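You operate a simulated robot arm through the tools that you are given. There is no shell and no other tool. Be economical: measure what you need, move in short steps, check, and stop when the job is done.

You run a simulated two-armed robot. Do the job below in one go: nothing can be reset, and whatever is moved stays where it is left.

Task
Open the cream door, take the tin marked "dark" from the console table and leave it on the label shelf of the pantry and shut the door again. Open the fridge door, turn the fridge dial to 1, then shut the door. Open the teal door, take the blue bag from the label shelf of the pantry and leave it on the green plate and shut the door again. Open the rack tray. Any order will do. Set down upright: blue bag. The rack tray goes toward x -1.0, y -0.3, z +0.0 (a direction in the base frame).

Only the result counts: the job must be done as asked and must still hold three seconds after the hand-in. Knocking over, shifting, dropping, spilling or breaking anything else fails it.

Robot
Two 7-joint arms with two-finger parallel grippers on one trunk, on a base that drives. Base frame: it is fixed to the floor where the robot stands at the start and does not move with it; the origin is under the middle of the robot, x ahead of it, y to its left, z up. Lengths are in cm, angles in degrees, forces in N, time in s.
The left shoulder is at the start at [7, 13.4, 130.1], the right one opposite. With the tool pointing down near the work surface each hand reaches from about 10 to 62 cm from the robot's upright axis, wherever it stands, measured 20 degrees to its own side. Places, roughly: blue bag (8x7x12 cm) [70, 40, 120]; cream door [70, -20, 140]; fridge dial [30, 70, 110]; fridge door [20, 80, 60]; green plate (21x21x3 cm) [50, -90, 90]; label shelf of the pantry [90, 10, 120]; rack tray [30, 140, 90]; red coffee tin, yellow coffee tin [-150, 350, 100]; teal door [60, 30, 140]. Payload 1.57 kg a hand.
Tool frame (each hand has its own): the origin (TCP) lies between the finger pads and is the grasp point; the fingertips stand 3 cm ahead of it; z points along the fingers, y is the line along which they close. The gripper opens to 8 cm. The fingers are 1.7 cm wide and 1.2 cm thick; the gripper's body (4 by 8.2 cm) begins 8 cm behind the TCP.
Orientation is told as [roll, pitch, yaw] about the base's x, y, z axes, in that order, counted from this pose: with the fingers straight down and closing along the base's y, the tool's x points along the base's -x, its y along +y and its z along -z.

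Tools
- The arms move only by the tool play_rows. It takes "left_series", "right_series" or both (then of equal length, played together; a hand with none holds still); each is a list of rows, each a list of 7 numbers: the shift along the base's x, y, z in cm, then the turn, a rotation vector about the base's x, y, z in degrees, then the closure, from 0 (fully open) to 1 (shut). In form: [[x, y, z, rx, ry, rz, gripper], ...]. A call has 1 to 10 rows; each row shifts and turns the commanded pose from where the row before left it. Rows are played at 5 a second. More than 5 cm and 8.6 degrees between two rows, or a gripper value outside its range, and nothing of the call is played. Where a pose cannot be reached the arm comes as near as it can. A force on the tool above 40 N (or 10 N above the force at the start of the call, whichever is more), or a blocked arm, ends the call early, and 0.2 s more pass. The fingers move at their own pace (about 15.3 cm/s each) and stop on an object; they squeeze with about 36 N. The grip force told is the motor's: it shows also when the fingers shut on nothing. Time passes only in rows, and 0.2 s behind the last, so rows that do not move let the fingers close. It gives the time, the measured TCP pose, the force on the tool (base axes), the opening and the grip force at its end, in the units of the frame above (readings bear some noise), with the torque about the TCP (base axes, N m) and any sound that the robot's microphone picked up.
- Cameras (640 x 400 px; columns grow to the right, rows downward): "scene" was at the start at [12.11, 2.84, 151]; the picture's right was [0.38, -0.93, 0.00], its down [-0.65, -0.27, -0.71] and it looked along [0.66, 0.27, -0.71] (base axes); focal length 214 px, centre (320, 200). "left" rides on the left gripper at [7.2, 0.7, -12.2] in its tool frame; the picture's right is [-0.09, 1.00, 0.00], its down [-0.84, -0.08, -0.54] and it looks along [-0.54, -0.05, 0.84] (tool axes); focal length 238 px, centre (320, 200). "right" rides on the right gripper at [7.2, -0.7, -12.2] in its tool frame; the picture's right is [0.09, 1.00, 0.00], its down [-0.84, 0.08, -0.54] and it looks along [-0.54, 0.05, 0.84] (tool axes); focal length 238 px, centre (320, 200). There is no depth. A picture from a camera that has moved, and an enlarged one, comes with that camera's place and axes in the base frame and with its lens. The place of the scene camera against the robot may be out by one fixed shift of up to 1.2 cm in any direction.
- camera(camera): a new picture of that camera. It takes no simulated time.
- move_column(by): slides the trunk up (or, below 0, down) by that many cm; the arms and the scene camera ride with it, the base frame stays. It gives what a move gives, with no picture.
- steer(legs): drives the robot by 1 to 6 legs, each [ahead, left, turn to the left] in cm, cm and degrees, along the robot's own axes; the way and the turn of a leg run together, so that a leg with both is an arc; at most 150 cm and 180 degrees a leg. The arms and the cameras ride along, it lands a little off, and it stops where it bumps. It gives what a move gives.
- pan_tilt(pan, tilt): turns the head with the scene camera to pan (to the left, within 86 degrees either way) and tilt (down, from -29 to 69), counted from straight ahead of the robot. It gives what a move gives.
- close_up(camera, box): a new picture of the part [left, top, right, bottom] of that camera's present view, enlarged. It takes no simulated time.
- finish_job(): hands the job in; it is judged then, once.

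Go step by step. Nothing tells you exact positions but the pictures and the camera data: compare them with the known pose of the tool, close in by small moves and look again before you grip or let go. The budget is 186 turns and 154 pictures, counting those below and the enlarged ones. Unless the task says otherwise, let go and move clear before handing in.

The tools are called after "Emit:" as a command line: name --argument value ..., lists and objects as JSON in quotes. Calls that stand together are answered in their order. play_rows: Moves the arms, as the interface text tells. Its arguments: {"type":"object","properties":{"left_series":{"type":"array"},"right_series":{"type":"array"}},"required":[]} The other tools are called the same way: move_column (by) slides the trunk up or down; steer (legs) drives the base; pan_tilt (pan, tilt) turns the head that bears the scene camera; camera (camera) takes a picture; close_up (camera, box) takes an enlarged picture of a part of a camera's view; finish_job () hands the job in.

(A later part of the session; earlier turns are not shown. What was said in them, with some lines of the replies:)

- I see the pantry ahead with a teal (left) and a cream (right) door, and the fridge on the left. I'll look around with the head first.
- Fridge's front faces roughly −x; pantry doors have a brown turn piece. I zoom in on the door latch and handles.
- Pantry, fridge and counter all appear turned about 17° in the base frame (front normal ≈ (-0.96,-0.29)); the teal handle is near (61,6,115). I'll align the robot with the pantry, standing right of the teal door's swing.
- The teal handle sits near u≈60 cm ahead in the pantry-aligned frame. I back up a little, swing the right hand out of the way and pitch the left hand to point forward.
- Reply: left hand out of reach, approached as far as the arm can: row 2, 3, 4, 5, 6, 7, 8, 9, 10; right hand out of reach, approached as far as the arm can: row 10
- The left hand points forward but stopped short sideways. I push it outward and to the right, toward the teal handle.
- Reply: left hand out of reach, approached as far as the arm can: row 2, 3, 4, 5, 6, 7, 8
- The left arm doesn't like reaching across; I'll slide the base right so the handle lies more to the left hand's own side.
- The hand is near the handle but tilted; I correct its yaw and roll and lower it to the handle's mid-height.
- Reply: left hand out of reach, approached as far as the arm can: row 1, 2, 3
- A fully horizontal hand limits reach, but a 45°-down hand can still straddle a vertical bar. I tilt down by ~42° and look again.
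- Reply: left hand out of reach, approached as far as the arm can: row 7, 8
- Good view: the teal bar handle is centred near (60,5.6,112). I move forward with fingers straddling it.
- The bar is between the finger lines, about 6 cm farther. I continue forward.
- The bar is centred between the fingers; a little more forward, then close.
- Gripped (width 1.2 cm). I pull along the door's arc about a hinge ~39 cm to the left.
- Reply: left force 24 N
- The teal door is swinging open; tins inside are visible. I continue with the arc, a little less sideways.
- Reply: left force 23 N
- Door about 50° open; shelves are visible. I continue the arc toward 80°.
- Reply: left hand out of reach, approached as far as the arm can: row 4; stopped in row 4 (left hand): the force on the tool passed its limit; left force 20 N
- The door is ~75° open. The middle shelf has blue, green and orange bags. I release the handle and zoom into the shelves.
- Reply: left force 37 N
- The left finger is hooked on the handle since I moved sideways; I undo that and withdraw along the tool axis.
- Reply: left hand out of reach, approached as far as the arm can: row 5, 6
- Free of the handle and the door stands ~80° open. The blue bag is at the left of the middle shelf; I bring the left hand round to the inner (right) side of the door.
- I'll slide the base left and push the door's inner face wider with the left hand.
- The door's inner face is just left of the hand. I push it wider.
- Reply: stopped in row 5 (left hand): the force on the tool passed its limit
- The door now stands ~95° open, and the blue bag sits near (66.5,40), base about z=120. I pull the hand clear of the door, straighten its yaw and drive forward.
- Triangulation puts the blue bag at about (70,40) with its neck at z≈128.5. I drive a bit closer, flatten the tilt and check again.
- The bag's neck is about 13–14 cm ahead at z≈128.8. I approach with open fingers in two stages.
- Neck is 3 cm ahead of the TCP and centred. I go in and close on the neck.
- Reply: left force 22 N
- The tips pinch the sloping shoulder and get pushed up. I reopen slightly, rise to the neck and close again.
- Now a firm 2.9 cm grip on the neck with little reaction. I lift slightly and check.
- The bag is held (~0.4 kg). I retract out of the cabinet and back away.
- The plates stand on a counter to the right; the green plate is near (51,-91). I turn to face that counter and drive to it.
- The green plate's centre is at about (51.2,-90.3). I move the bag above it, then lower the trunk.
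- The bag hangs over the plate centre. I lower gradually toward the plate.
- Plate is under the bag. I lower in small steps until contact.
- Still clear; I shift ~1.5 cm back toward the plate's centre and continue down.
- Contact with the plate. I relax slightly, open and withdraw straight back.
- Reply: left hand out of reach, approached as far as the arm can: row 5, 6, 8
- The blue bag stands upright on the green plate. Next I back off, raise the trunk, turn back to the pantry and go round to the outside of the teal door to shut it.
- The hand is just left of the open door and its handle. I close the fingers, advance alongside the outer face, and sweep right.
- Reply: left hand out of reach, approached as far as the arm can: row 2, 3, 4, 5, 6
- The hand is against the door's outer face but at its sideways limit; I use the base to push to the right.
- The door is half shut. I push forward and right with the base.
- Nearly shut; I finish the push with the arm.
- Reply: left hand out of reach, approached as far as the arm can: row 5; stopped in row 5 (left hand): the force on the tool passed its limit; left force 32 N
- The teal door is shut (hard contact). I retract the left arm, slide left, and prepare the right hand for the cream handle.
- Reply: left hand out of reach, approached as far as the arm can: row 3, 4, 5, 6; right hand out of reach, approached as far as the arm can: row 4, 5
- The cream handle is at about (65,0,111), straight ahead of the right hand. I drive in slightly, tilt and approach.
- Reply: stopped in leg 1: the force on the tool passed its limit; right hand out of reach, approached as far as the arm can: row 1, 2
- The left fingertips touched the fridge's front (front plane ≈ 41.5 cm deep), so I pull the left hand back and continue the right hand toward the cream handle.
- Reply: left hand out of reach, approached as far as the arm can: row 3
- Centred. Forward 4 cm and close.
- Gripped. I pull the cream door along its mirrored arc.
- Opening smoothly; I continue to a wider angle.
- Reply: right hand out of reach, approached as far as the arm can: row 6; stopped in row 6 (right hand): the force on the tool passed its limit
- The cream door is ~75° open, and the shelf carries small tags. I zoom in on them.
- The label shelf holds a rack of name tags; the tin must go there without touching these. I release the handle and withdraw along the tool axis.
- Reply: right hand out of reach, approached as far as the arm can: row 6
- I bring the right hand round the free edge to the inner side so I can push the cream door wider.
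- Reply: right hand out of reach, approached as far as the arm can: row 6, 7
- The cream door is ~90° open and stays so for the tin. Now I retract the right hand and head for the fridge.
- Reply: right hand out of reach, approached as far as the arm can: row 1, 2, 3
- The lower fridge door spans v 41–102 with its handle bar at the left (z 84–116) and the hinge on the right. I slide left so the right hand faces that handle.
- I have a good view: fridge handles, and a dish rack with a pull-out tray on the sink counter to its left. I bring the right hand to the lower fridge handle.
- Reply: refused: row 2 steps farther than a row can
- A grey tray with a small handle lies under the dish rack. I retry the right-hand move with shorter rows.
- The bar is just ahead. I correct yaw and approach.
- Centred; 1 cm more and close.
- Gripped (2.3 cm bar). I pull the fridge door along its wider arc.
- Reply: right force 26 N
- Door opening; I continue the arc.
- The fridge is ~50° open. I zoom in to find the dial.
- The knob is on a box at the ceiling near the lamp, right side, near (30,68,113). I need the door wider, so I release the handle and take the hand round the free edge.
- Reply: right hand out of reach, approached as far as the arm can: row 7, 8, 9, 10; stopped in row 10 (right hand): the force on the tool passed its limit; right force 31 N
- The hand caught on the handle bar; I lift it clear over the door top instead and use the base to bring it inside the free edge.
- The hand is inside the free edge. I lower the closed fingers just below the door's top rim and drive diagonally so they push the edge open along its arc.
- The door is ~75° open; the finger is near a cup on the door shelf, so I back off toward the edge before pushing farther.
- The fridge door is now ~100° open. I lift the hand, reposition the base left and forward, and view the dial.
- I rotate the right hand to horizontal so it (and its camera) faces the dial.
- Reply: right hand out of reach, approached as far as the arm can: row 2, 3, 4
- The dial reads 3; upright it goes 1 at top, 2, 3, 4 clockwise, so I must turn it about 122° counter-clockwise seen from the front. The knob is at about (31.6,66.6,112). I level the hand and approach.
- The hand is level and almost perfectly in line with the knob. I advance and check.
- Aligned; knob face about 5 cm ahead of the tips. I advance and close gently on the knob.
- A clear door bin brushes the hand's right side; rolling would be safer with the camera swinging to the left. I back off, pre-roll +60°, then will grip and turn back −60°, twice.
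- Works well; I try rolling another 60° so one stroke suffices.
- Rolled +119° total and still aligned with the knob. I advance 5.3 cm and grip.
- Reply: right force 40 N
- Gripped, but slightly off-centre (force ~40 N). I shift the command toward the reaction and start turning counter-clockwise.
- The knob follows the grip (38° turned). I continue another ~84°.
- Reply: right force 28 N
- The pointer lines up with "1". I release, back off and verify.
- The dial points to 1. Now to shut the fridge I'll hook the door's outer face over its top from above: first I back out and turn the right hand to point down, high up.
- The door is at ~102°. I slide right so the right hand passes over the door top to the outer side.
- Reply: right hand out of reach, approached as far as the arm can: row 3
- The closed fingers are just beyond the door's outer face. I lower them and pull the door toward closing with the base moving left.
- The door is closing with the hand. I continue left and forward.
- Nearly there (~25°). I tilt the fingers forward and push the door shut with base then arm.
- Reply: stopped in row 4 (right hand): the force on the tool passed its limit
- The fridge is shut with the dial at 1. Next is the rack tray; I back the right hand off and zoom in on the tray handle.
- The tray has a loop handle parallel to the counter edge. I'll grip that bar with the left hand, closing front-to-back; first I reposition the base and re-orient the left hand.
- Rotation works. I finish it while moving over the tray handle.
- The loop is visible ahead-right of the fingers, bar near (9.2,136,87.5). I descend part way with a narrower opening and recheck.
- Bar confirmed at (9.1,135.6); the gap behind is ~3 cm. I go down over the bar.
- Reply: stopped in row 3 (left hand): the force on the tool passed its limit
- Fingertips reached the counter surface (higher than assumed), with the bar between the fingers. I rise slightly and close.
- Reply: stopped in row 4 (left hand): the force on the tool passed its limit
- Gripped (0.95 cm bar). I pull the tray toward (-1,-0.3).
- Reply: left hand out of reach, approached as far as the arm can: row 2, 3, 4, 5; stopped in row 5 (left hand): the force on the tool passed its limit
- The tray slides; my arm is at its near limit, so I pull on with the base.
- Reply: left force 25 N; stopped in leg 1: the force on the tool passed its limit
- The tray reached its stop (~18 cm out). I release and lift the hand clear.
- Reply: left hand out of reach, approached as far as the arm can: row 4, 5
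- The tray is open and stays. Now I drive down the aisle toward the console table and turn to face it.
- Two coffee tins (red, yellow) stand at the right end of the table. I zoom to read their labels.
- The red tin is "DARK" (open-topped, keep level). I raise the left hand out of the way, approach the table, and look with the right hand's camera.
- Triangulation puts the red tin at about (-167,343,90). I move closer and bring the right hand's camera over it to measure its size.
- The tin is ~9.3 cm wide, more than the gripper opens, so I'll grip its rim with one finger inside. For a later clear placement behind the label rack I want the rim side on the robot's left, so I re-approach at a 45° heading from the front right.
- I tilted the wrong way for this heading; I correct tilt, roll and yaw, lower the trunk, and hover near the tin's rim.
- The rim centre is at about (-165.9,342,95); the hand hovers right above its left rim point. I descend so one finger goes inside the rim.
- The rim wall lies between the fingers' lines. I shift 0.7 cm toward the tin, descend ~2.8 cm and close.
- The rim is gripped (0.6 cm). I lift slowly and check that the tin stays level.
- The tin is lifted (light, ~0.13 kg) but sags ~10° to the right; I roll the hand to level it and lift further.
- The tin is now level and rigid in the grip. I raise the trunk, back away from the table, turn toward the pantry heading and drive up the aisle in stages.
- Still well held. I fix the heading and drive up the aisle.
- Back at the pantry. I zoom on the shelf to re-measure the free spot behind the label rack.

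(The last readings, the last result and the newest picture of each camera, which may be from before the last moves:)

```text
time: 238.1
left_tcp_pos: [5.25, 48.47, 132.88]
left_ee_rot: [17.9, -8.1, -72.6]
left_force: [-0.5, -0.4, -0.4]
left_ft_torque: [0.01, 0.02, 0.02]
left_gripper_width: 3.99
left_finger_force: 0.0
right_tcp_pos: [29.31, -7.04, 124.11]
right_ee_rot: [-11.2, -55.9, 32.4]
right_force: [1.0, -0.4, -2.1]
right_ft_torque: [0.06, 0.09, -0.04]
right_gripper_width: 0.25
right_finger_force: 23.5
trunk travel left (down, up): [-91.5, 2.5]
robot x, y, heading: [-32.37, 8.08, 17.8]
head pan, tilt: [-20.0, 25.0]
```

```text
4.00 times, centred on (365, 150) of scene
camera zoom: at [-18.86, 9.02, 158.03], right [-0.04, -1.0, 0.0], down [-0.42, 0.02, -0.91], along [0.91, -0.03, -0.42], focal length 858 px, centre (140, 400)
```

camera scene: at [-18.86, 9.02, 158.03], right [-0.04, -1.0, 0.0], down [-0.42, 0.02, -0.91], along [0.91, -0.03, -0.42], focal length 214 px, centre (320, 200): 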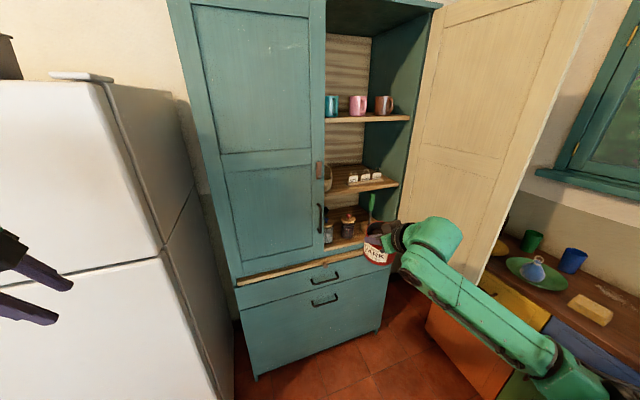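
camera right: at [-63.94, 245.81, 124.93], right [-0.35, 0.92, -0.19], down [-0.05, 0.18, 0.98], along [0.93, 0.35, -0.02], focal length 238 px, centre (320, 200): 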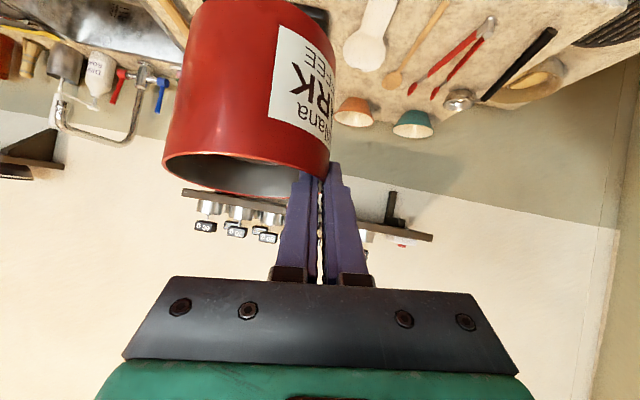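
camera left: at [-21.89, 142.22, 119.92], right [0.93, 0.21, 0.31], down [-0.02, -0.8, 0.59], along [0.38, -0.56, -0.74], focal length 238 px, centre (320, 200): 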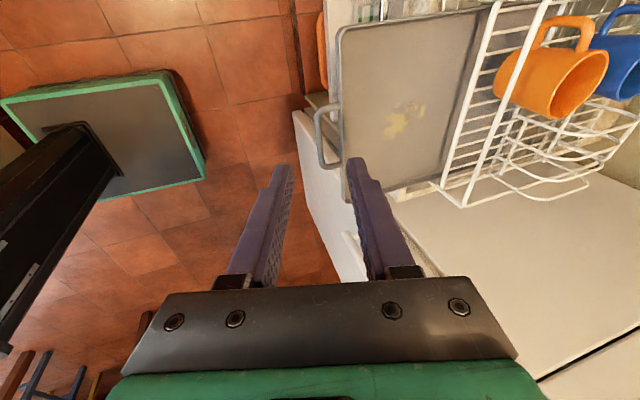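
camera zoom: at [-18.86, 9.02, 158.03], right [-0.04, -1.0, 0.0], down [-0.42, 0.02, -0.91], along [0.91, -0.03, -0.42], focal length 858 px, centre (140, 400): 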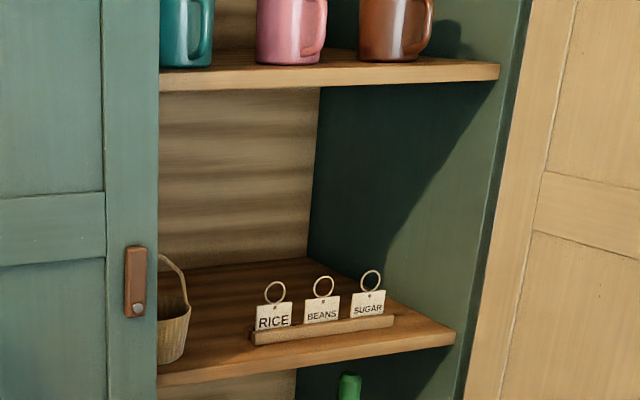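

Measured: rack left end v≈-30.7, basket right edge ≈-21.7, label rings top ≈127, upper shelf 150, and plenty of depth behind. I square the hand with the shelf (turn base −7.5°) and raise the tin to clear the cards.

Emit:
steer --legs '[[0, 0, -7.5]]'

Emit:
play_rows --right_series '[[0, 0, 3, 0, 0, 0, 1], [0, 0, 3, 0, 0, 0, 1], [0, 0, 3, 0, 0, 0, 1], [0, 0, 3, 0, 0, 0, 1]]'

Emit:
camera --camera "right"

```text
time: 239.1
left_tcp_pos: [10.31, 43.2, 132.79]
left_ee_rot: [17.9, -8.2, -80.5]
left_force: [0.7, 0.0, -0.3]
left_ft_torque: [-0.01, -0.01, -0.02]
left_gripper_width: 4.0
left_finger_force: 0.0
right_tcp_pos: [26.75, -15.02, 124.32]
right_ee_rot: [-11.4, -55.8, 24.7]
right_force: [-0.1, 0.7, -2.2]
right_ft_torque: [0.07, 0.11, -0.04]
right_gripper_width: 0.26
right_finger_force: 24.3
trunk travel left (down, up): [-91.5, 2.5]
robot x, y, heading: [-32.48, 7.8, 10.3]
head pan, tilt: [-20.0, 25.0]
```

```text
time: 240.1
left_tcp_pos: [10.33, 42.92, 132.87]
left_ee_rot: [17.8, -8.1, -80.5]
left_force: [1.3, -0.8, 0.2]
left_ft_torque: [0.02, -0.01, -0.01]
left_gripper_width: 3.98
left_finger_force: 0.1
right_tcp_pos: [26.71, -15.17, 136.25]
right_ee_rot: [-11.1, -55.8, 24.7]
right_force: [0.2, -0.1, -1.6]
right_ft_torque: [0.09, 0.09, -0.02]
right_gripper_width: 0.24
right_finger_force: 23.0
trunk travel left (down, up): [-91.5, 2.5]
robot x, y, heading: [-32.44, 8.06, 10.2]
head pan, tilt: [-20.0, 25.0]
```

```text
13 pictures are left
camera right: at [13.22, -19.55, 136.95], right [-0.31, 0.93, -0.19], down [-0.04, 0.18, 0.98], along [0.95, 0.31, -0.02], focal length 238 px, centre (320, 200)
```

right: 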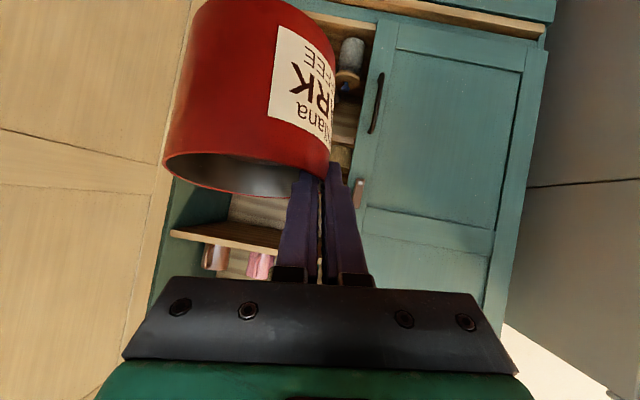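

The tin is level within ~4° and the hand is square to the shelf. I raise 1 cm more and drive forward to the shelf's front.

Emit:
play_rows --right_series '[[0, 0, 1, 0, 0, 0, 1]]'

Emit:
steer --legs '[[35.8, 3.2, 0]]'

Emit:
camera --camera "right"

Emit:
pan_tilt --pan -25 --tilt 25

Emit:
camera --camera "scene"

```text
time: 240.5
left_tcp_pos: [10.36, 43.03, 132.78]
left_ee_rot: [17.9, -8.1, -80.6]
left_force: [0.5, 0.6, 0.1]
left_ft_torque: [0.01, 0.01, 0.0]
left_gripper_width: 3.98
left_finger_force: 0.2
right_tcp_pos: [26.55, -15.26, 137.32]
right_ee_rot: [-11.2, -55.8, 24.7]
right_force: [-0.5, 0.1, -2.3]
right_ft_torque: [0.07, 0.08, -0.03]
right_gripper_width: 0.24
right_finger_force: 23.6
trunk travel left (down, up): [-91.5, 2.5]
robot x, y, heading: [-32.31, 8.01, 10.2]
head pan, tilt: [-20.0, 25.0]
```

```text
time: 242.1
left_tcp_pos: [27.63, 47.29, 133.09]
left_ee_rot: [17.0, -8.8, -80.6]
left_force: [-6.4, -1.8, 2.1]
left_ft_torque: [0.24, -0.63, 0.21]
left_gripper_width: 3.99
left_finger_force: 0.1
right_tcp_pos: [44.34, -10.7, 137.23]
right_ee_rot: [-10.9, -55.8, 24.4]
right_force: [0.5, -0.2, -2.6]
right_ft_torque: [0.1, 0.07, 0.02]
right_gripper_width: 0.22
right_finger_force: 24.4
trunk travel left (down, up): [-91.5, 2.5]
robot x, y, heading: [-14.13, 12.88, 9.7]
head pan, tilt: [-20.0, 25.0]
stopped in leg 1: the force on the tool passed its limit (the readings are from after the stop); the commanded pose is now the measured one
```

```text
12 pictures are left
camera right: at [30.79, -14.93, 137.95], right [-0.31, 0.93, -0.18], down [-0.04, 0.18, 0.98], along [0.95, 0.31, -0.02], focal length 238 px, centre (320, 200)
```

right: 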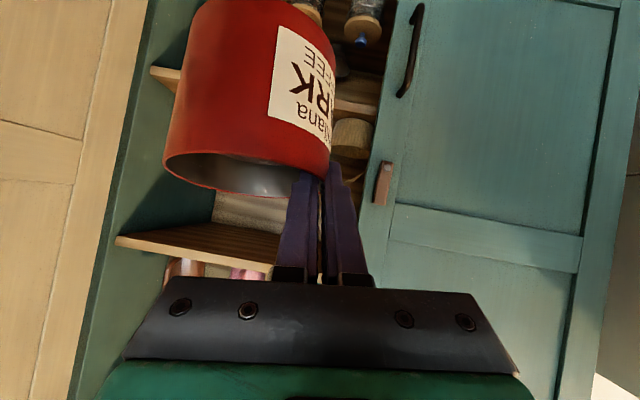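

```text
time: 242.7
left_tcp_pos: [27.5, 47.29, 132.84]
left_ee_rot: [17.0, -8.7, -80.6]
left_force: [-6.8, -1.8, 2.5]
left_ft_torque: [0.22, -0.64, 0.24]
left_gripper_width: 3.98
left_finger_force: 0.0
right_tcp_pos: [44.28, -10.57, 137.41]
right_ee_rot: [-11.1, -55.9, 24.4]
right_force: [-0.6, -0.6, -2.5]
right_ft_torque: [0.04, 0.08, 0.01]
right_gripper_width: 0.23
right_finger_force: 23.6
trunk travel left (down, up): [-91.5, 2.5]
robot x, y, heading: [-14.28, 12.81, 10.0]
head pan, tilt: [-25.0, 25.0]
```

```text
11 pictures are left
camera scene: at [-1.35, 11.0, 158.08], right [-0.26, -0.97, 0.0], down [-0.41, 0.11, -0.91], along [0.88, -0.24, -0.42], focal length 214 px, centre (320, 200)
```

scene: 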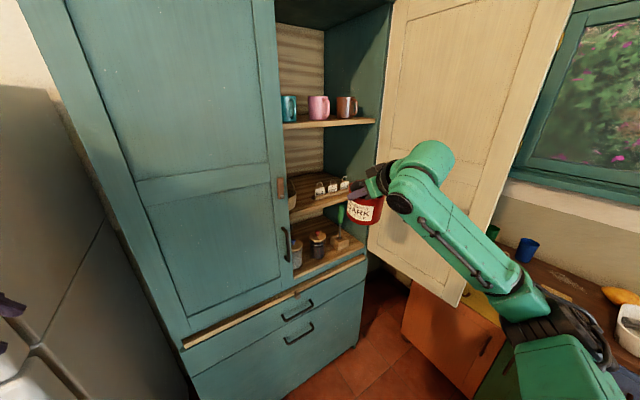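

The left hand bumped the freezer front; I pull it back and inward before continuing.

Emit:
play_rows --left_series '[[-4, -1.2, 0, 0, 0, 0, 0.5], [-4, -1.5, 0, 0, 0, 0, 0.5], [-2.5, -4, 0, 0, 0, 0, 0.5], [0.5, -4.5, 0, 0, 0, 0, 0.5], [0.5, -4.5, 0, 0, 0, 0, 0.5], [0.5, -4.5, 0, 0, 0, 0, 0.5]]'

Emit:
steer --legs '[[19.5, 1.6, 0]]'

```text
time: 243.3
left_tcp_pos: [21.22, 46.87, 126.93]
left_ee_rot: [7.7, -9.1, -79.0]
left_force: [-0.1, 0.0, 0.4]
left_ft_torque: [0.01, 0.02, 0.02]
left_gripper_width: 3.99
left_finger_force: 0.0
left hand out of reach, approached as far as the arm can: row 2, 3
right_tcp_pos: [44.45, -10.48, 137.09]
right_ee_rot: [-10.9, -55.8, 24.2]
right_force: [0.0, -0.1, -2.2]
right_ft_torque: [0.08, 0.07, 0.0]
right_gripper_width: 0.27
right_finger_force: 24.2
trunk travel left (down, up): [-91.5, 2.5]
robot x, y, heading: [-14.33, 13.03, 9.8]
head pan, tilt: [-25.0, 25.0]
stopped in row 3 (left hand): the arm was blocked; the commanded pose is now the measured one
```

```text
time: 244.4
left_tcp_pos: [25.89, 48.01, 126.89]
left_ee_rot: [6.7, -9.8, -78.2]
left_force: [-16.0, -4.9, 9.1]
left_ft_torque: [0.88, -1.45, 0.53]
left_gripper_width: 4.0
left_finger_force: 0.1
right_tcp_pos: [50.08, -9.12, 137.21]
right_ee_rot: [-10.6, -55.8, 24.3]
right_force: [0.0, -0.5, -2.2]
right_ft_torque: [0.08, 0.1, -0.02]
right_gripper_width: 0.24
right_finger_force: 23.9
trunk travel left (down, up): [-91.5, 2.5]
robot x, y, heading: [-8.04, 14.51, 10.0]
head pan, tilt: [-25.0, 25.0]
stopped in leg 1: the force on the tool passed its limit (the readings are from after the stop); the commanded pose is now the measured one
```

The left arm can't fold further, so I shift the base right (left hand clears the fridge edge) and compensate with the right arm.

Emit:
steer --legs '[[-3.8, -10.5, 0]]'

Emit:
play_rows --right_series '[[1.0, 2.5, 0, 0, 0, 0, 1], [1.0, 2.5, 0, 0, 0, 0, 1], [1.0, 2.5, 0, 0, 0, 0, 1], [0.5, 2.5, 0, 0, 0, 0, 1]]'

Emit:
steer --legs '[[18, 2.1, 0]]'

```text
time: 245.6
left_tcp_pos: [24.81, 38.0, 126.39]
left_ee_rot: [6.1, -10.2, -78.4]
left_force: [0.6, -0.3, -0.2]
left_ft_torque: [-0.03, 0.02, -0.02]
left_gripper_width: 4.01
left_finger_force: 0.0
right_tcp_pos: [49.01, -18.98, 137.05]
right_ee_rot: [-11.0, -55.4, 24.7]
right_force: [0.2, 0.5, -2.4]
right_ft_torque: [0.09, 0.11, -0.03]
right_gripper_width: 0.22
right_finger_force: 23.7
trunk travel left (down, up): [-91.5, 2.5]
robot x, y, heading: [-10.19, 3.27, 9.5]
head pan, tilt: [-25.0, 25.0]
```

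```text
time: 246.6
left_tcp_pos: [24.72, 37.34, 126.61]
left_ee_rot: [6.3, -10.0, -78.4]
left_force: [0.1, 0.7, -0.3]
left_ft_torque: [0.01, 0.03, -0.01]
left_gripper_width: 4.01
left_finger_force: 0.1
right_tcp_pos: [52.28, -9.64, 137.03]
right_ee_rot: [-10.7, -55.5, 24.1]
right_force: [0.1, 0.5, -2.5]
right_ft_torque: [0.11, 0.06, 0.0]
right_gripper_width: 0.26
right_finger_force: 24.2
trunk travel left (down, up): [-91.5, 2.5]
robot x, y, heading: [-9.96, 3.46, 9.8]
head pan, tilt: [-25.0, 25.0]
```

```text
time: 248.1
left_tcp_pos: [41.88, 42.13, 126.82]
left_ee_rot: [6.4, -9.9, -78.3]
left_force: [-1.7, -7.3, 1.7]
left_ft_torque: [0.95, -0.04, 0.41]
left_gripper_width: 4.02
left_finger_force: 0.1
right_tcp_pos: [69.47, -4.86, 137.26]
right_ee_rot: [-10.6, -55.7, 24.1]
right_force: [-0.4, 0.4, -2.4]
right_ft_torque: [0.1, 0.04, -0.03]
right_gripper_width: 0.22
right_finger_force: 23.7
trunk travel left (down, up): [-91.5, 2.5]
robot x, y, heading: [7.27, 8.45, 9.5]
head pan, tilt: [-25.0, 25.0]
```

Tin now at the shelf's front. I check clearances before going over the cards.

Emit:
camera --camera "right"

Emit:
close_up --camera "scene" --box '[220, 80, 460, 270]'

```text
10 pictures are left
camera right: at [56.01, -9.27, 137.91], right [-0.31, 0.93, -0.18], down [-0.03, 0.18, 0.98], along [0.95, 0.31, -0.03], focal length 238 px, centre (320, 200)
```

right: 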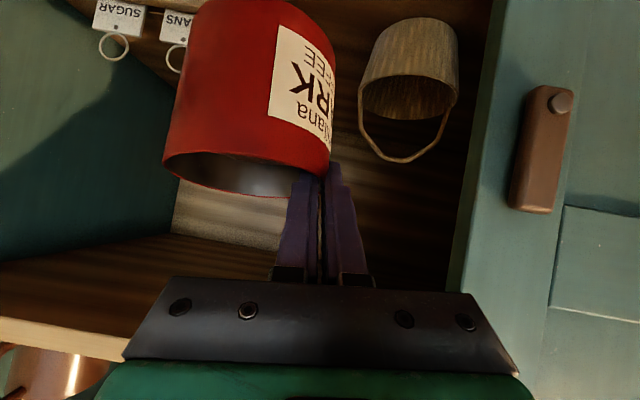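

```text
2.11 times, centred on (340, 175) of scene
camera zoom: at [20.38, 6.3, 158.37], right [-0.29, -0.96, 0.0], down [-0.37, 0.12, -0.92], along [0.88, -0.27, -0.39], focal length 452 px, centre (278, 253)
```

zoom: 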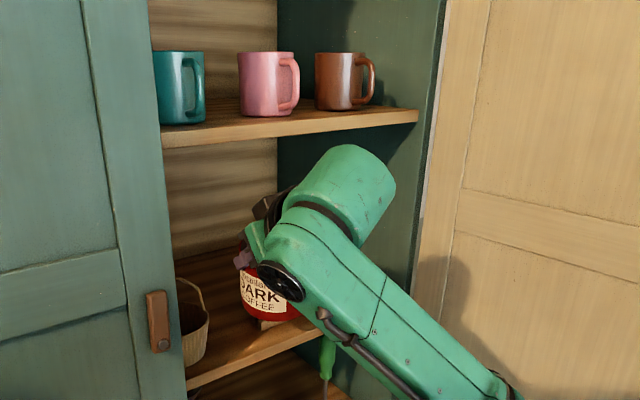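

The wrist would scrape the upper shelf if I stayed high too long, so the path is: centre the tin over the gap (v≈-26.8), advance high until just past the card, then lower and go deeper. First the shift and advance.

Emit:
play_rows --right_series '[[-0.4, 1.25, 0, 0, 0, 0, 1], [-0.35, 1.25, 0, 0, 0, 0, 1], [2.4, 0.72, 0, 0, 0, 0, 1], [2.4, 0.72, 0, 0, 0, 0, 1], [2.4, 0.72, 0, 0, 0, 0, 1], [2.4, 0.72, 0, 0, 0, 0, 1]]'

Emit:
camera --camera "right"

```text
time: 249.5
left_tcp_pos: [42.14, 42.32, 126.65]
left_ee_rot: [6.4, -10.0, -78.3]
left_force: [1.4, -2.6, 0.2]
left_ft_torque: [0.48, 0.18, -0.01]
left_gripper_width: 3.96
left_finger_force: 0.1
right_tcp_pos: [78.48, 0.54, 136.94]
right_ee_rot: [-10.5, -55.4, 24.1]
right_force: [-0.2, 0.4, -1.7]
right_ft_torque: [0.11, 0.04, -0.02]
right_gripper_width: 0.27
right_finger_force: 23.6
trunk travel left (down, up): [-91.5, 2.5]
robot x, y, heading: [7.08, 8.76, 10.0]
head pan, tilt: [-25.0, 25.0]
```

```text
8 pictures are left
camera right: at [64.96, -3.88, 137.76], right [-0.31, 0.93, -0.18], down [-0.03, 0.18, 0.98], along [0.95, 0.31, -0.03], focal length 238 px, centre (320, 200)
```

right: 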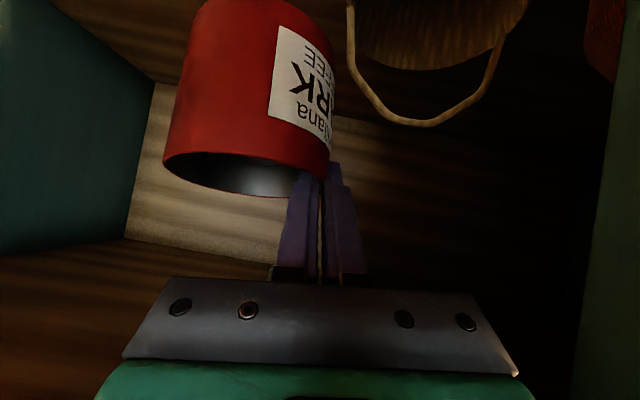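

No contacts. Now past the card: I lower 2.5 cm, go 5 cm deeper and slightly right.

Emit:
play_rows --right_series '[[0, 0, -1.2, 0, 0, 0, 1], [0, 0, -1.3, 0, 0, 0, 1], [2.4, 0.72, 0, 0, 0, 0, 1], [2.4, 0.72, 0, 0, 0, 0, 1], [0.9, -1.2, -0.5, 0, 0, 0, 1]]'

Emit:
close_up --camera "scene" --box '[220, 80, 460, 270]'

```text
time: 250.7
left_tcp_pos: [42.26, 42.33, 126.51]
left_ee_rot: [6.1, -9.8, -78.3]
left_force: [1.5, -0.3, -1.1]
left_ft_torque: [-0.03, 0.1, -0.01]
left_gripper_width: 3.99
left_finger_force: 0.0
right_tcp_pos: [84.52, 0.81, 133.76]
right_ee_rot: [-10.6, -55.4, 24.0]
right_force: [0.4, 1.2, -2.2]
right_ft_torque: [0.08, 0.14, 0.0]
right_gripper_width: 0.24
right_finger_force: 23.8
trunk travel left (down, up): [-91.5, 2.5]
robot x, y, heading: [7.27, 8.93, 9.6]
head pan, tilt: [-25.0, 25.0]
```

```text
2.11 times, centred on (340, 175) of scene
camera zoom: at [20.93, 6.43, 158.27], right [-0.29, -0.96, 0.0], down [-0.38, 0.12, -0.92], along [0.88, -0.27, -0.4], focal length 452 px, centre (278, 253)
```

zoom: 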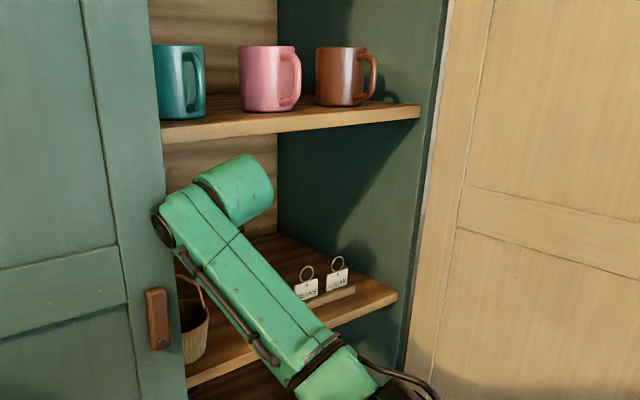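

Deep enough now. I lower gently until the tin touches the shelf.

Emit:
play_rows --right_series '[[0, 0, -1.2, 0, 0, 0, 1], [0, 0, -1.0, 0, 0, 0, 1], [0, 0, -0.6, 0, 0, 0, 1], [0, 0, -0.4, 0, 0, 0, 1]]'

```text
time: 251.7
left_tcp_pos: [42.09, 42.32, 126.56]
left_ee_rot: [6.2, -10.0, -78.3]
left_force: [1.3, -3.1, -1.4]
left_ft_torque: [0.33, 0.2, -0.08]
left_gripper_width: 4.0
left_finger_force: 0.1
right_tcp_pos: [84.41, 0.83, 130.83]
right_ee_rot: [-10.5, -55.6, 24.1]
right_force: [1.2, -0.4, -2.2]
right_ft_torque: [0.07, 0.07, -0.06]
right_gripper_width: 0.25
right_finger_force: 23.6
trunk travel left (down, up): [-91.5, 2.5]
robot x, y, heading: [7.19, 9.25, 9.7]
head pan, tilt: [-25.0, 25.0]
```

Emit:
play_rows --right_series '[[0, 0, -0.4, 0, 0, 0, 1], [0, 0, -0.4, 0, 0, 0, 1], [0, 0, -0.3, 0, 0, 0, 1]]'

```text
time: 252.5
left_tcp_pos: [42.19, 42.25, 126.58]
left_ee_rot: [6.3, -9.9, -78.3]
left_force: [2.3, -3.6, -0.8]
left_ft_torque: [0.34, 0.21, -0.06]
left_gripper_width: 3.99
left_finger_force: 0.1
right_tcp_pos: [84.27, 0.8, 129.67]
right_ee_rot: [-10.6, -55.5, 24.1]
right_force: [-0.2, 0.2, -2.5]
right_ft_torque: [0.09, 0.08, 0.01]
right_gripper_width: 0.25
right_finger_force: 23.9
trunk travel left (down, up): [-91.5, 2.5]
robot x, y, heading: [7.09, 8.45, 9.6]
head pan, tilt: [-25.0, 25.0]
```

No contact yet; I continue in small steps.

Emit:
play_rows --right_series '[[0, 0, -0.4, 0, 0, 0, 1], [0, 0, -0.4, 0, 0, 0, 1], [0, 0, -0.3, 0, 0, 0, 1]]'

Emit:
camera --camera "right"

```text
time: 253.3
left_tcp_pos: [41.94, 42.18, 126.64]
left_ee_rot: [6.5, -9.8, -78.5]
left_force: [9.9, -9.9, -3.3]
left_ft_torque: [0.88, 1.12, -0.73]
left_gripper_width: 4.0
left_finger_force: 0.1
right_tcp_pos: [84.19, 0.95, 129.36]
right_ee_rot: [-10.8, -56.2, 24.6]
right_force: [1.5, 4.1, 23.7]
right_ft_torque: [-0.22, -0.12, 0.05]
right_gripper_width: 0.22
right_finger_force: 24.0
trunk travel left (down, up): [-91.5, 2.5]
robot x, y, heading: [6.89, 8.9, 10.0]
head pan, tilt: [-25.0, 25.0]
```

```text
6 pictures are left
camera right: at [70.69, -3.45, 129.98], right [-0.31, 0.93, -0.18], down [-0.04, 0.18, 0.98], along [0.95, 0.31, -0.01], focal length 238 px, centre (320, 200)
```

right: 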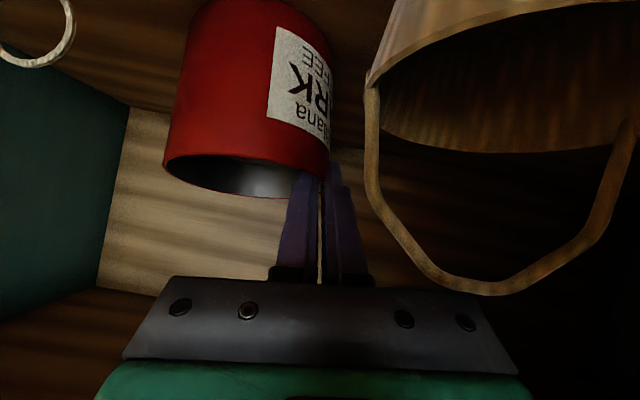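

Contact with the shelf. I relax, open slightly (the basket is near), and lift straight up.

Emit:
play_rows --right_series '[[0, 0, 0.3, 0, 0, 0, 1], [0, 0, 0, 0, 0, 0, 0.85], [0, 0, 0, 0, 0, 0, 0.76], [0, 0, 0, 0, 0, 0, 0.76], [0, 0, 0.8, 0, 0, 0, 0.76], [0, 0, 1, 0, 0, 0, 0.76], [0, 0, 1.2, 0, 0, 0, 0.76], [0, 0, 1.2, 0, 0, 0, 0.76]]'

Emit:
camera --camera "right"

```text
time: 255.1
left_tcp_pos: [41.96, 42.25, 126.73]
left_ee_rot: [6.3, -9.8, -78.4]
left_force: [0.0, -4.2, 1.5]
left_ft_torque: [0.64, 0.15, 0.08]
left_gripper_width: 4.05
left_finger_force: 0.2
right_tcp_pos: [84.0, 0.6, 133.23]
right_ee_rot: [-10.5, -55.5, 24.1]
right_force: [-0.1, 0.2, 0.2]
right_ft_torque: [-0.01, 0.02, 0.02]
right_gripper_width: 1.91
right_finger_force: 0.1
trunk travel left (down, up): [-91.5, 2.5]
robot x, y, heading: [7.04, 8.4, 9.6]
head pan, tilt: [-25.0, 25.0]
```

```text
5 pictures are left
camera right: at [70.56, -3.64, 134.0], right [-0.31, 0.93, -0.18], down [-0.03, 0.18, 0.98], along [0.95, 0.31, -0.03], focal length 238 px, centre (320, 200)
```

right: 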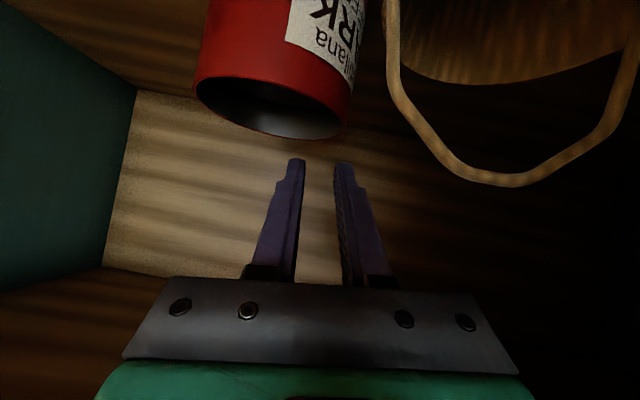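

The tin stands upright on the shelf, nothing else disturbed. I withdraw the hand and back the robot out.

Emit:
play_rows --right_series '[[-2.4, -0.9, 0.5, 0, 0, 0, 0.9], [-2.4, -0.9, 0.5, 0, 0, 0, 1], [-2.4, -0.9, 0, 0, 0, 0, 1], [-3, -0.9, 0, 0, 0, 0, 1], [-3, -0.9, 0, 0, 0, 0, 1]]'

Emit:
steer --legs '[[-54, -6.5, 0], [0, 0, 7]]'

```text
time: 256.3
left_tcp_pos: [42.05, 42.16, 126.58]
left_ee_rot: [6.4, -9.9, -78.3]
left_force: [0.6, -4.7, 1.0]
left_ft_torque: [0.57, 0.06, 0.1]
left_gripper_width: 3.97
left_finger_force: 0.2
right_tcp_pos: [70.95, -3.95, 134.2]
right_ee_rot: [-10.6, -55.5, 24.1]
right_force: [-0.1, -0.4, -0.6]
right_ft_torque: [-0.05, 0.02, -0.01]
right_gripper_width: 0.0
right_finger_force: 21.4
trunk travel left (down, up): [-91.5, 2.5]
robot x, y, heading: [7.01, 8.49, 9.5]
head pan, tilt: [-25.0, 25.0]
```

```text
time: 259.9
left_tcp_pos: [-11.66, 31.01, 126.64]
left_ee_rot: [6.2, -9.8, -71.2]
left_force: [-1.1, -0.2, 0.4]
left_ft_torque: [0.06, 0.02, -0.02]
left_gripper_width: 4.0
left_finger_force: 0.1
right_tcp_pos: [22.8, -11.18, 134.12]
right_ee_rot: [-10.5, -55.5, 31.2]
right_force: [0.2, -0.1, 0.0]
right_ft_torque: [-0.02, 0.01, 0.04]
right_gripper_width: 0.02
right_finger_force: 21.1
trunk travel left (down, up): [-91.5, 2.5]
robot x, y, heading: [-41.9, -6.52, 16.9]
head pan, tilt: [-25.0, 25.0]
```

Emit:
steer --legs '[[-6, 0, 0], [0, -53, 0]]'

Emit:
pan_tilt --pan -20 --tilt 35

Emit:
camera --camera "scene"

```text
time: 262.1
left_tcp_pos: [-13.43, 15.84, 126.31]
left_ee_rot: [6.3, -10.7, -71.2]
left_force: [0.1, 0.5, 0.0]
left_ft_torque: [-0.08, -0.04, 0.0]
left_gripper_width: 4.0
left_finger_force: 0.1
right_tcp_pos: [21.0, -26.15, 134.29]
right_ee_rot: [-11.6, -55.4, 32.2]
right_force: [-0.6, 0.4, 0.6]
right_ft_torque: [-0.02, -0.01, -0.05]
right_gripper_width: 0.0
right_finger_force: 21.1
trunk travel left (down, up): [-91.5, 2.5]
robot x, y, heading: [-43.11, -22.51, 17.0]
head pan, tilt: [-25.0, 25.0]
stopped in leg 2: the robot was blocked; the commanded pose is now the measured one
```

```text
time: 262.8
left_tcp_pos: [-13.27, 15.04, 126.44]
left_ee_rot: [6.1, -10.3, -71.1]
left_force: [-0.5, 1.4, -0.2]
left_ft_torque: [-0.04, 0.0, -0.02]
left_gripper_width: 3.97
left_finger_force: 0.0
right_tcp_pos: [21.35, -27.16, 134.07]
right_ee_rot: [-10.7, -55.5, 31.5]
right_force: [0.5, 0.0, -0.3]
right_ft_torque: [0.01, 0.01, 0.05]
right_gripper_width: 0.0
right_finger_force: 21.3
trunk travel left (down, up): [-91.5, 2.5]
robot x, y, heading: [-43.26, -23.26, 16.8]
head pan, tilt: [-20.0, 35.0]
```

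```text
4 pictures are left
camera scene: at [-30.12, -23.21, 157.89], right [-0.18, -0.98, 0.0], down [-0.43, 0.08, -0.9], along [0.88, -0.16, -0.44], focal length 214 px, centre (320, 200)
```

scene: 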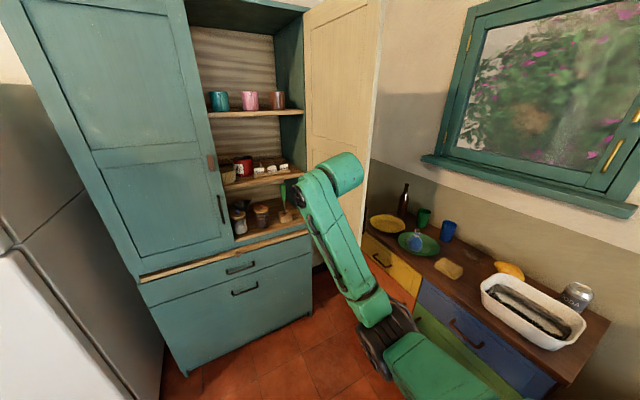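

The cream door has been pushed very wide (~135°), and my base met something on the right at this depth. I go forward where it's free, then take the right hand round the door's free edge.

Emit:
steer --legs '[[30, 2, 0], [0, -30, 0]]'

Emit:
play_rows --right_series '[[-3.5, -2.5, -1, 0, 0, 0, 1], [-3.5, -2.5, -1, 0, 0, 0, 1], [-3.5, -2.5, -1, 0, 0, 0, 1], [-2, -4, -1, 0, 0, 0, 1], [1.2, -4.2, 0, 0, 0, 0, 1], [1.2, -4.2, 0, 0, 0, 0, 1], [1.2, -4.2, 0, 0, 0, 0, 1]]'

```text
time: 266.4
left_tcp_pos: [23.48, -2.41, 126.53]
left_ee_rot: [6.2, -10.1, -71.2]
left_force: [-0.5, -0.1, 0.1]
left_ft_torque: [0.0, -0.03, -0.02]
left_gripper_width: 4.02
left_finger_force: 0.0
right_tcp_pos: [57.79, -44.49, 134.28]
right_ee_rot: [-10.9, -55.5, 31.6]
right_force: [-0.2, -0.5, 0.3]
right_ft_torque: [0.0, -0.02, 0.0]
right_gripper_width: 0.0
right_finger_force: 21.1
trunk travel left (down, up): [-91.5, 2.5]
robot x, y, heading: [-6.69, -40.4, 16.8]
head pan, tilt: [-20.0, 35.0]
```

```text
time: 267.5
left_tcp_pos: [23.43, -2.2, 126.4]
left_ee_rot: [6.2, -10.3, -71.1]
left_force: [0.5, -1.2, 0.7]
left_ft_torque: [-0.01, 0.02, -0.01]
left_gripper_width: 4.0
left_finger_force: 0.1
right_tcp_pos: [45.79, -55.41, 130.43]
right_ee_rot: [-10.8, -56.0, 33.6]
right_force: [-5.7, 10.9, 3.4]
right_ft_torque: [0.21, 0.06, 0.21]
right_gripper_width: 0.02
right_finger_force: 21.7
trunk travel left (down, up): [-91.5, 2.5]
robot x, y, heading: [-6.84, -40.43, 16.9]
head pan, tilt: [-20.0, 35.0]
stopped in row 5 (right hand): the force on the tool passed its limit (the readings are from after the stop); the commanded pose is now the measured one
```

The door edge is actually near (28,-70) (~110° open). I back off 12 cm, pass the edge, and come in on the outer side.

Emit:
play_rows --right_series '[[-0.6, 2, 0, 0, 0, 0, 1], [-2.5, -0.7, 0, 0, 0, 0, 1], [-2.5, -0.7, 0, 0, 0, 0, 1]]'

Emit:
steer --legs '[[-10, 0, 0]]'

Emit:
play_rows --right_series '[[1.2, -4, 0, 0, 0, 0, 1], [1.2, -4, 0, 0, 0, 0, 1], [1.2, -4, 0, 0, 0, 0, 1], [1.2, -4, 0, 0, 0, 0, 1]]'

Emit:
camera --camera "right"

```text
time: 268.3
left_tcp_pos: [23.51, -2.71, 126.61]
left_ee_rot: [6.1, -9.9, -71.0]
left_force: [0.1, 0.4, -0.4]
left_ft_torque: [0.01, 0.01, 0.01]
left_gripper_width: 4.01
left_finger_force: 0.0
right_tcp_pos: [44.84, -55.24, 129.91]
right_ee_rot: [-10.5, -55.9, 33.0]
right_force: [-0.1, -2.0, 0.0]
right_ft_torque: [-0.01, -0.03, 0.01]
right_gripper_width: 0.01
right_finger_force: 21.3
right hand out of reach, approached as far as the arm can: row 2, 3
trunk travel left (down, up): [-91.5, 2.5]
robot x, y, heading: [-6.78, -40.36, 16.6]
head pan, tilt: [-20.0, 35.0]
```

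```text
time: 269.5
left_tcp_pos: [14.5, -5.38, 126.28]
left_ee_rot: [5.8, -10.1, -70.9]
left_force: [-0.2, -0.3, 1.1]
left_ft_torque: [-0.03, -0.01, -0.01]
left_gripper_width: 4.0
left_finger_force: 0.0
right_tcp_pos: [35.94, -57.57, 129.69]
right_ee_rot: [-10.3, -55.6, 32.9]
right_force: [0.9, 1.4, 0.0]
right_ft_torque: [0.0, 0.03, 0.0]
right_gripper_width: 0.0
right_finger_force: 21.3
trunk travel left (down, up): [-91.5, 2.5]
robot x, y, heading: [-16.58, -43.23, 17.1]
head pan, tilt: [-20.0, 35.0]
```

```text
time: 270.5
left_tcp_pos: [13.91, -5.81, 126.6]
left_ee_rot: [6.3, -10.0, -71.0]
left_force: [-0.6, 0.7, 0.8]
left_ft_torque: [0.01, 0.04, 0.0]
left_gripper_width: 4.01
left_finger_force: 0.1
right_tcp_pos: [40.08, -74.19, 129.88]
right_ee_rot: [-10.5, -55.9, 33.2]
right_force: [0.4, 0.6, -0.6]
right_ft_torque: [-0.01, 0.0, 0.01]
right_gripper_width: 0.0
right_finger_force: 21.8
trunk travel left (down, up): [-91.5, 2.5]
robot x, y, heading: [-16.4, -43.47, 17.0]
head pan, tilt: [-20.0, 35.0]
```

```text
3 pictures are left
camera right: at [27.39, -80.7, 130.45], right [-0.45, 0.87, -0.18], down [-0.06, 0.17, 0.98], along [0.89, 0.46, -0.02], focal length 238 px, centre (320, 200)
```

right: 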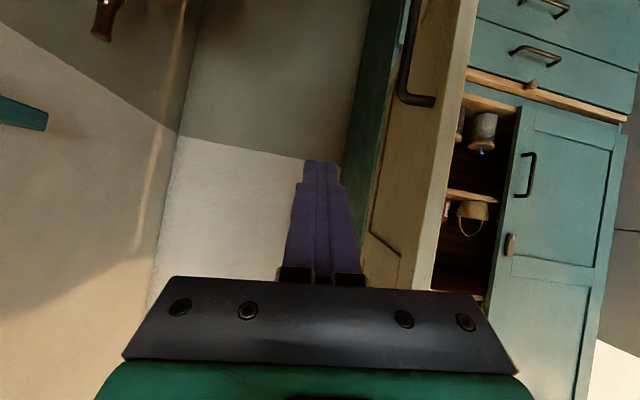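

The hand is on the outer side with the door face to its left. I advance alongside and push it leftward with the base.

Emit:
play_rows --right_series '[[3.8, 1.15, -1, 0, 0, 0, 1], [3.8, 1.15, -1, 0, 0, 0, 1], [3.8, 1.15, -1, 0, 0, 0, 1], [3.8, 1.15, -1, 0, 0, 0, 1]]'

Emit:
steer --legs '[[0, 32, 0]]'

```text
time: 271.5
left_tcp_pos: [14.09, -5.41, 126.39]
left_ee_rot: [6.1, -10.1, -71.2]
left_force: [-0.6, 0.6, 0.5]
left_ft_torque: [-0.02, 0.02, 0.01]
left_gripper_width: 4.04
left_finger_force: 0.0
right_tcp_pos: [55.05, -69.17, 126.02]
right_ee_rot: [-10.6, -55.9, 33.2]
right_force: [0.0, -0.1, -0.8]
right_ft_torque: [0.0, 0.01, 0.0]
right_gripper_width: 0.01
right_finger_force: 20.7
trunk travel left (down, up): [-91.5, 2.5]
robot x, y, heading: [-16.42, -43.56, 16.9]
head pan, tilt: [-20.0, 35.0]
```

```text
time: 273.6
left_tcp_pos: [4.64, 24.86, 126.54]
left_ee_rot: [6.1, -9.9, -71.1]
left_force: [-0.3, 0.1, 0.6]
left_ft_torque: [0.05, 0.03, 0.0]
left_gripper_width: 4.01
left_finger_force: 0.0
right_tcp_pos: [45.63, -38.93, 126.06]
right_ee_rot: [-10.3, -55.8, 33.1]
right_force: [0.4, -0.4, -0.2]
right_ft_torque: [-0.02, -0.03, 0.0]
right_gripper_width: 0.0
right_finger_force: 21.7
trunk travel left (down, up): [-91.5, 2.5]
robot x, y, heading: [-25.2, -12.7, 17.0]
head pan, tilt: [-20.0, 35.0]
```

Door follows (~78°). I continue left and forward.

Emit:
steer --legs '[[8, 13, 0], [13, 5, 0]]'

Emit:
play_rows --right_series '[[2.8, 0.8, 0, 0, 0, 0, 1], [2.8, 0.8, 0, 0, 0, 0, 1], [2.4, 0.7, 0, 0, 0, 0, 1], [1.5, 0.5, 0, 0, 0, 0, 1], [1.5, 0.5, 0, 0, 0, 0, 1]]'

```text
time: 275.9
left_tcp_pos: [19.07, 48.06, 126.52]
left_ee_rot: [6.1, -10.0, -71.0]
left_force: [-0.3, 0.6, 0.2]
left_ft_torque: [0.0, 0.01, -0.01]
left_gripper_width: 4.02
left_finger_force: 0.0
right_tcp_pos: [60.11, -15.65, 126.41]
right_ee_rot: [-10.7, -56.0, 33.3]
right_force: [0.8, 0.2, 0.4]
right_ft_torque: [0.02, -0.02, 0.04]
right_gripper_width: 0.0
right_finger_force: 21.1
trunk travel left (down, up): [-91.5, 2.5]
robot x, y, heading: [-11.09, 9.93, 17.1]
head pan, tilt: [-20.0, 35.0]
```

```text
time: 277.3
left_tcp_pos: [18.5, 48.02, 126.84]
left_ee_rot: [6.5, -10.0, -71.3]
left_force: [-1.1, -0.2, -1.1]
left_ft_torque: [0.0, 0.01, 0.01]
left_gripper_width: 3.99
left_finger_force: 0.0
right_tcp_pos: [69.5, -13.0, 126.06]
right_ee_rot: [-10.4, -55.2, 33.0]
right_force: [-20.4, -5.1, 4.9]
right_ft_torque: [-0.05, 0.04, -0.1]
right_gripper_width: 0.01
right_finger_force: 21.5
right hand out of reach, approached as far as the arm can: row 5
trunk travel left (down, up): [-91.5, 2.5]
robot x, y, heading: [-11.14, 10.6, 16.8]
head pan, tilt: [-20.0, 35.0]
stopped in row 5 (right hand): the force on the tool passed its limit (the readings are from after the stop); the commanded pose is now the measured one
```

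Hard contact at the shut position. I retract and take a picture to confirm both doors.

Emit:
play_rows --right_series '[[-3.5, -1, 0, 0, 0, 0, 1], [-3.5, -1, 0, 0, 0, 0, 1], [-3.5, -1, 0, 0, 0, 0, 1], [-3.5, -1, 0, 0, 0, 0, 1]]'

Emit:
steer --legs '[[-15, 0, 0]]'

Emit:
pan_tilt --pan -10 --tilt 30

Emit:
camera --camera "scene"

```text
time: 278.3
left_tcp_pos: [19.43, 48.09, 126.59]
left_ee_rot: [6.0, -9.9, -71.1]
left_force: [-0.5, 0.1, 0.1]
left_ft_torque: [0.04, -0.02, -0.01]
left_gripper_width: 4.01
left_finger_force: 0.1
right_tcp_pos: [56.39, -17.24, 125.21]
right_ee_rot: [-9.9, -55.0, 32.6]
right_force: [0.4, 0.1, -0.1]
right_ft_torque: [-0.03, 0.0, 0.02]
right_gripper_width: 0.0
right_finger_force: 21.2
trunk travel left (down, up): [-91.5, 2.5]
robot x, y, heading: [-11.06, 10.54, 17.0]
head pan, tilt: [-20.0, 35.0]
```

```text
time: 279.7
left_tcp_pos: [5.29, 44.04, 126.33]
left_ee_rot: [5.9, -10.0, -71.0]
left_force: [0.7, 0.6, -0.1]
left_ft_torque: [-0.01, 0.02, -0.01]
left_gripper_width: 3.98
left_finger_force: 0.1
right_tcp_pos: [42.6, -21.1, 125.14]
right_ee_rot: [-9.9, -54.7, 32.8]
right_force: [-0.3, 0.3, 1.0]
right_ft_torque: [-0.02, -0.01, -0.02]
right_gripper_width: 0.01
right_finger_force: 21.4
trunk travel left (down, up): [-91.5, 2.5]
robot x, y, heading: [-25.12, 6.52, 16.8]
head pan, tilt: [-20.0, 35.0]
```

```text
time: 280.4
left_tcp_pos: [5.02, 43.94, 126.34]
left_ee_rot: [5.9, -10.2, -70.8]
left_force: [-1.0, -0.7, 0.5]
left_ft_torque: [-0.06, 0.0, 0.01]
left_gripper_width: 4.02
left_finger_force: 0.1
right_tcp_pos: [42.32, -21.28, 125.24]
right_ee_rot: [-9.9, -55.0, 33.1]
right_force: [0.1, 0.5, 0.5]
right_ft_torque: [0.02, -0.01, 0.04]
right_gripper_width: 0.02
right_finger_force: 21.3
trunk travel left (down, up): [-91.5, 2.5]
robot x, y, heading: [-25.08, 5.99, 17.0]
head pan, tilt: [-10.0, 30.0]
```

```text
2 pictures are left
camera scene: at [-11.7, 5.7, 157.85], right [-0.16, -0.99, 0.0], down [-0.44, 0.07, -0.9], along [0.89, -0.14, -0.44], focal length 214 px, centre (320, 200)
```

scene: 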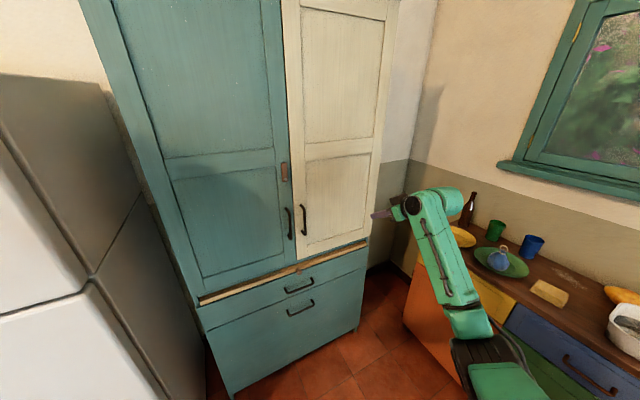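

Both pantry doors are shut and the blue bag stands on the green plate. The fridge is shut, and both hands are clear, so I hand in.

Emit:
finish_job

```text
The job is handed in.
```

I've handed the job in with every step carried out, but two bumps along the way could count against it.

- **Tin:** The "dark" tin is on the label shelf, upright behind the label rack. The cream door is shut again.
- **Fridge:** The dial points to 1, within a few degrees. The fridge door is shut.
- **Blue bag:** The blue bag stands upright on the green plate. The teal door is shut again.
- **Rack tray:** The tray is pulled out about 18 cm to its stop, toward the direction you gave.

**Bumps:**
- While I was backing away from the pantry, the base stopped against something on its right. I never saw what it was, so a chair there may have shifted.
- The left hand also touched the fridge front a few times, and nothing seemed to move.
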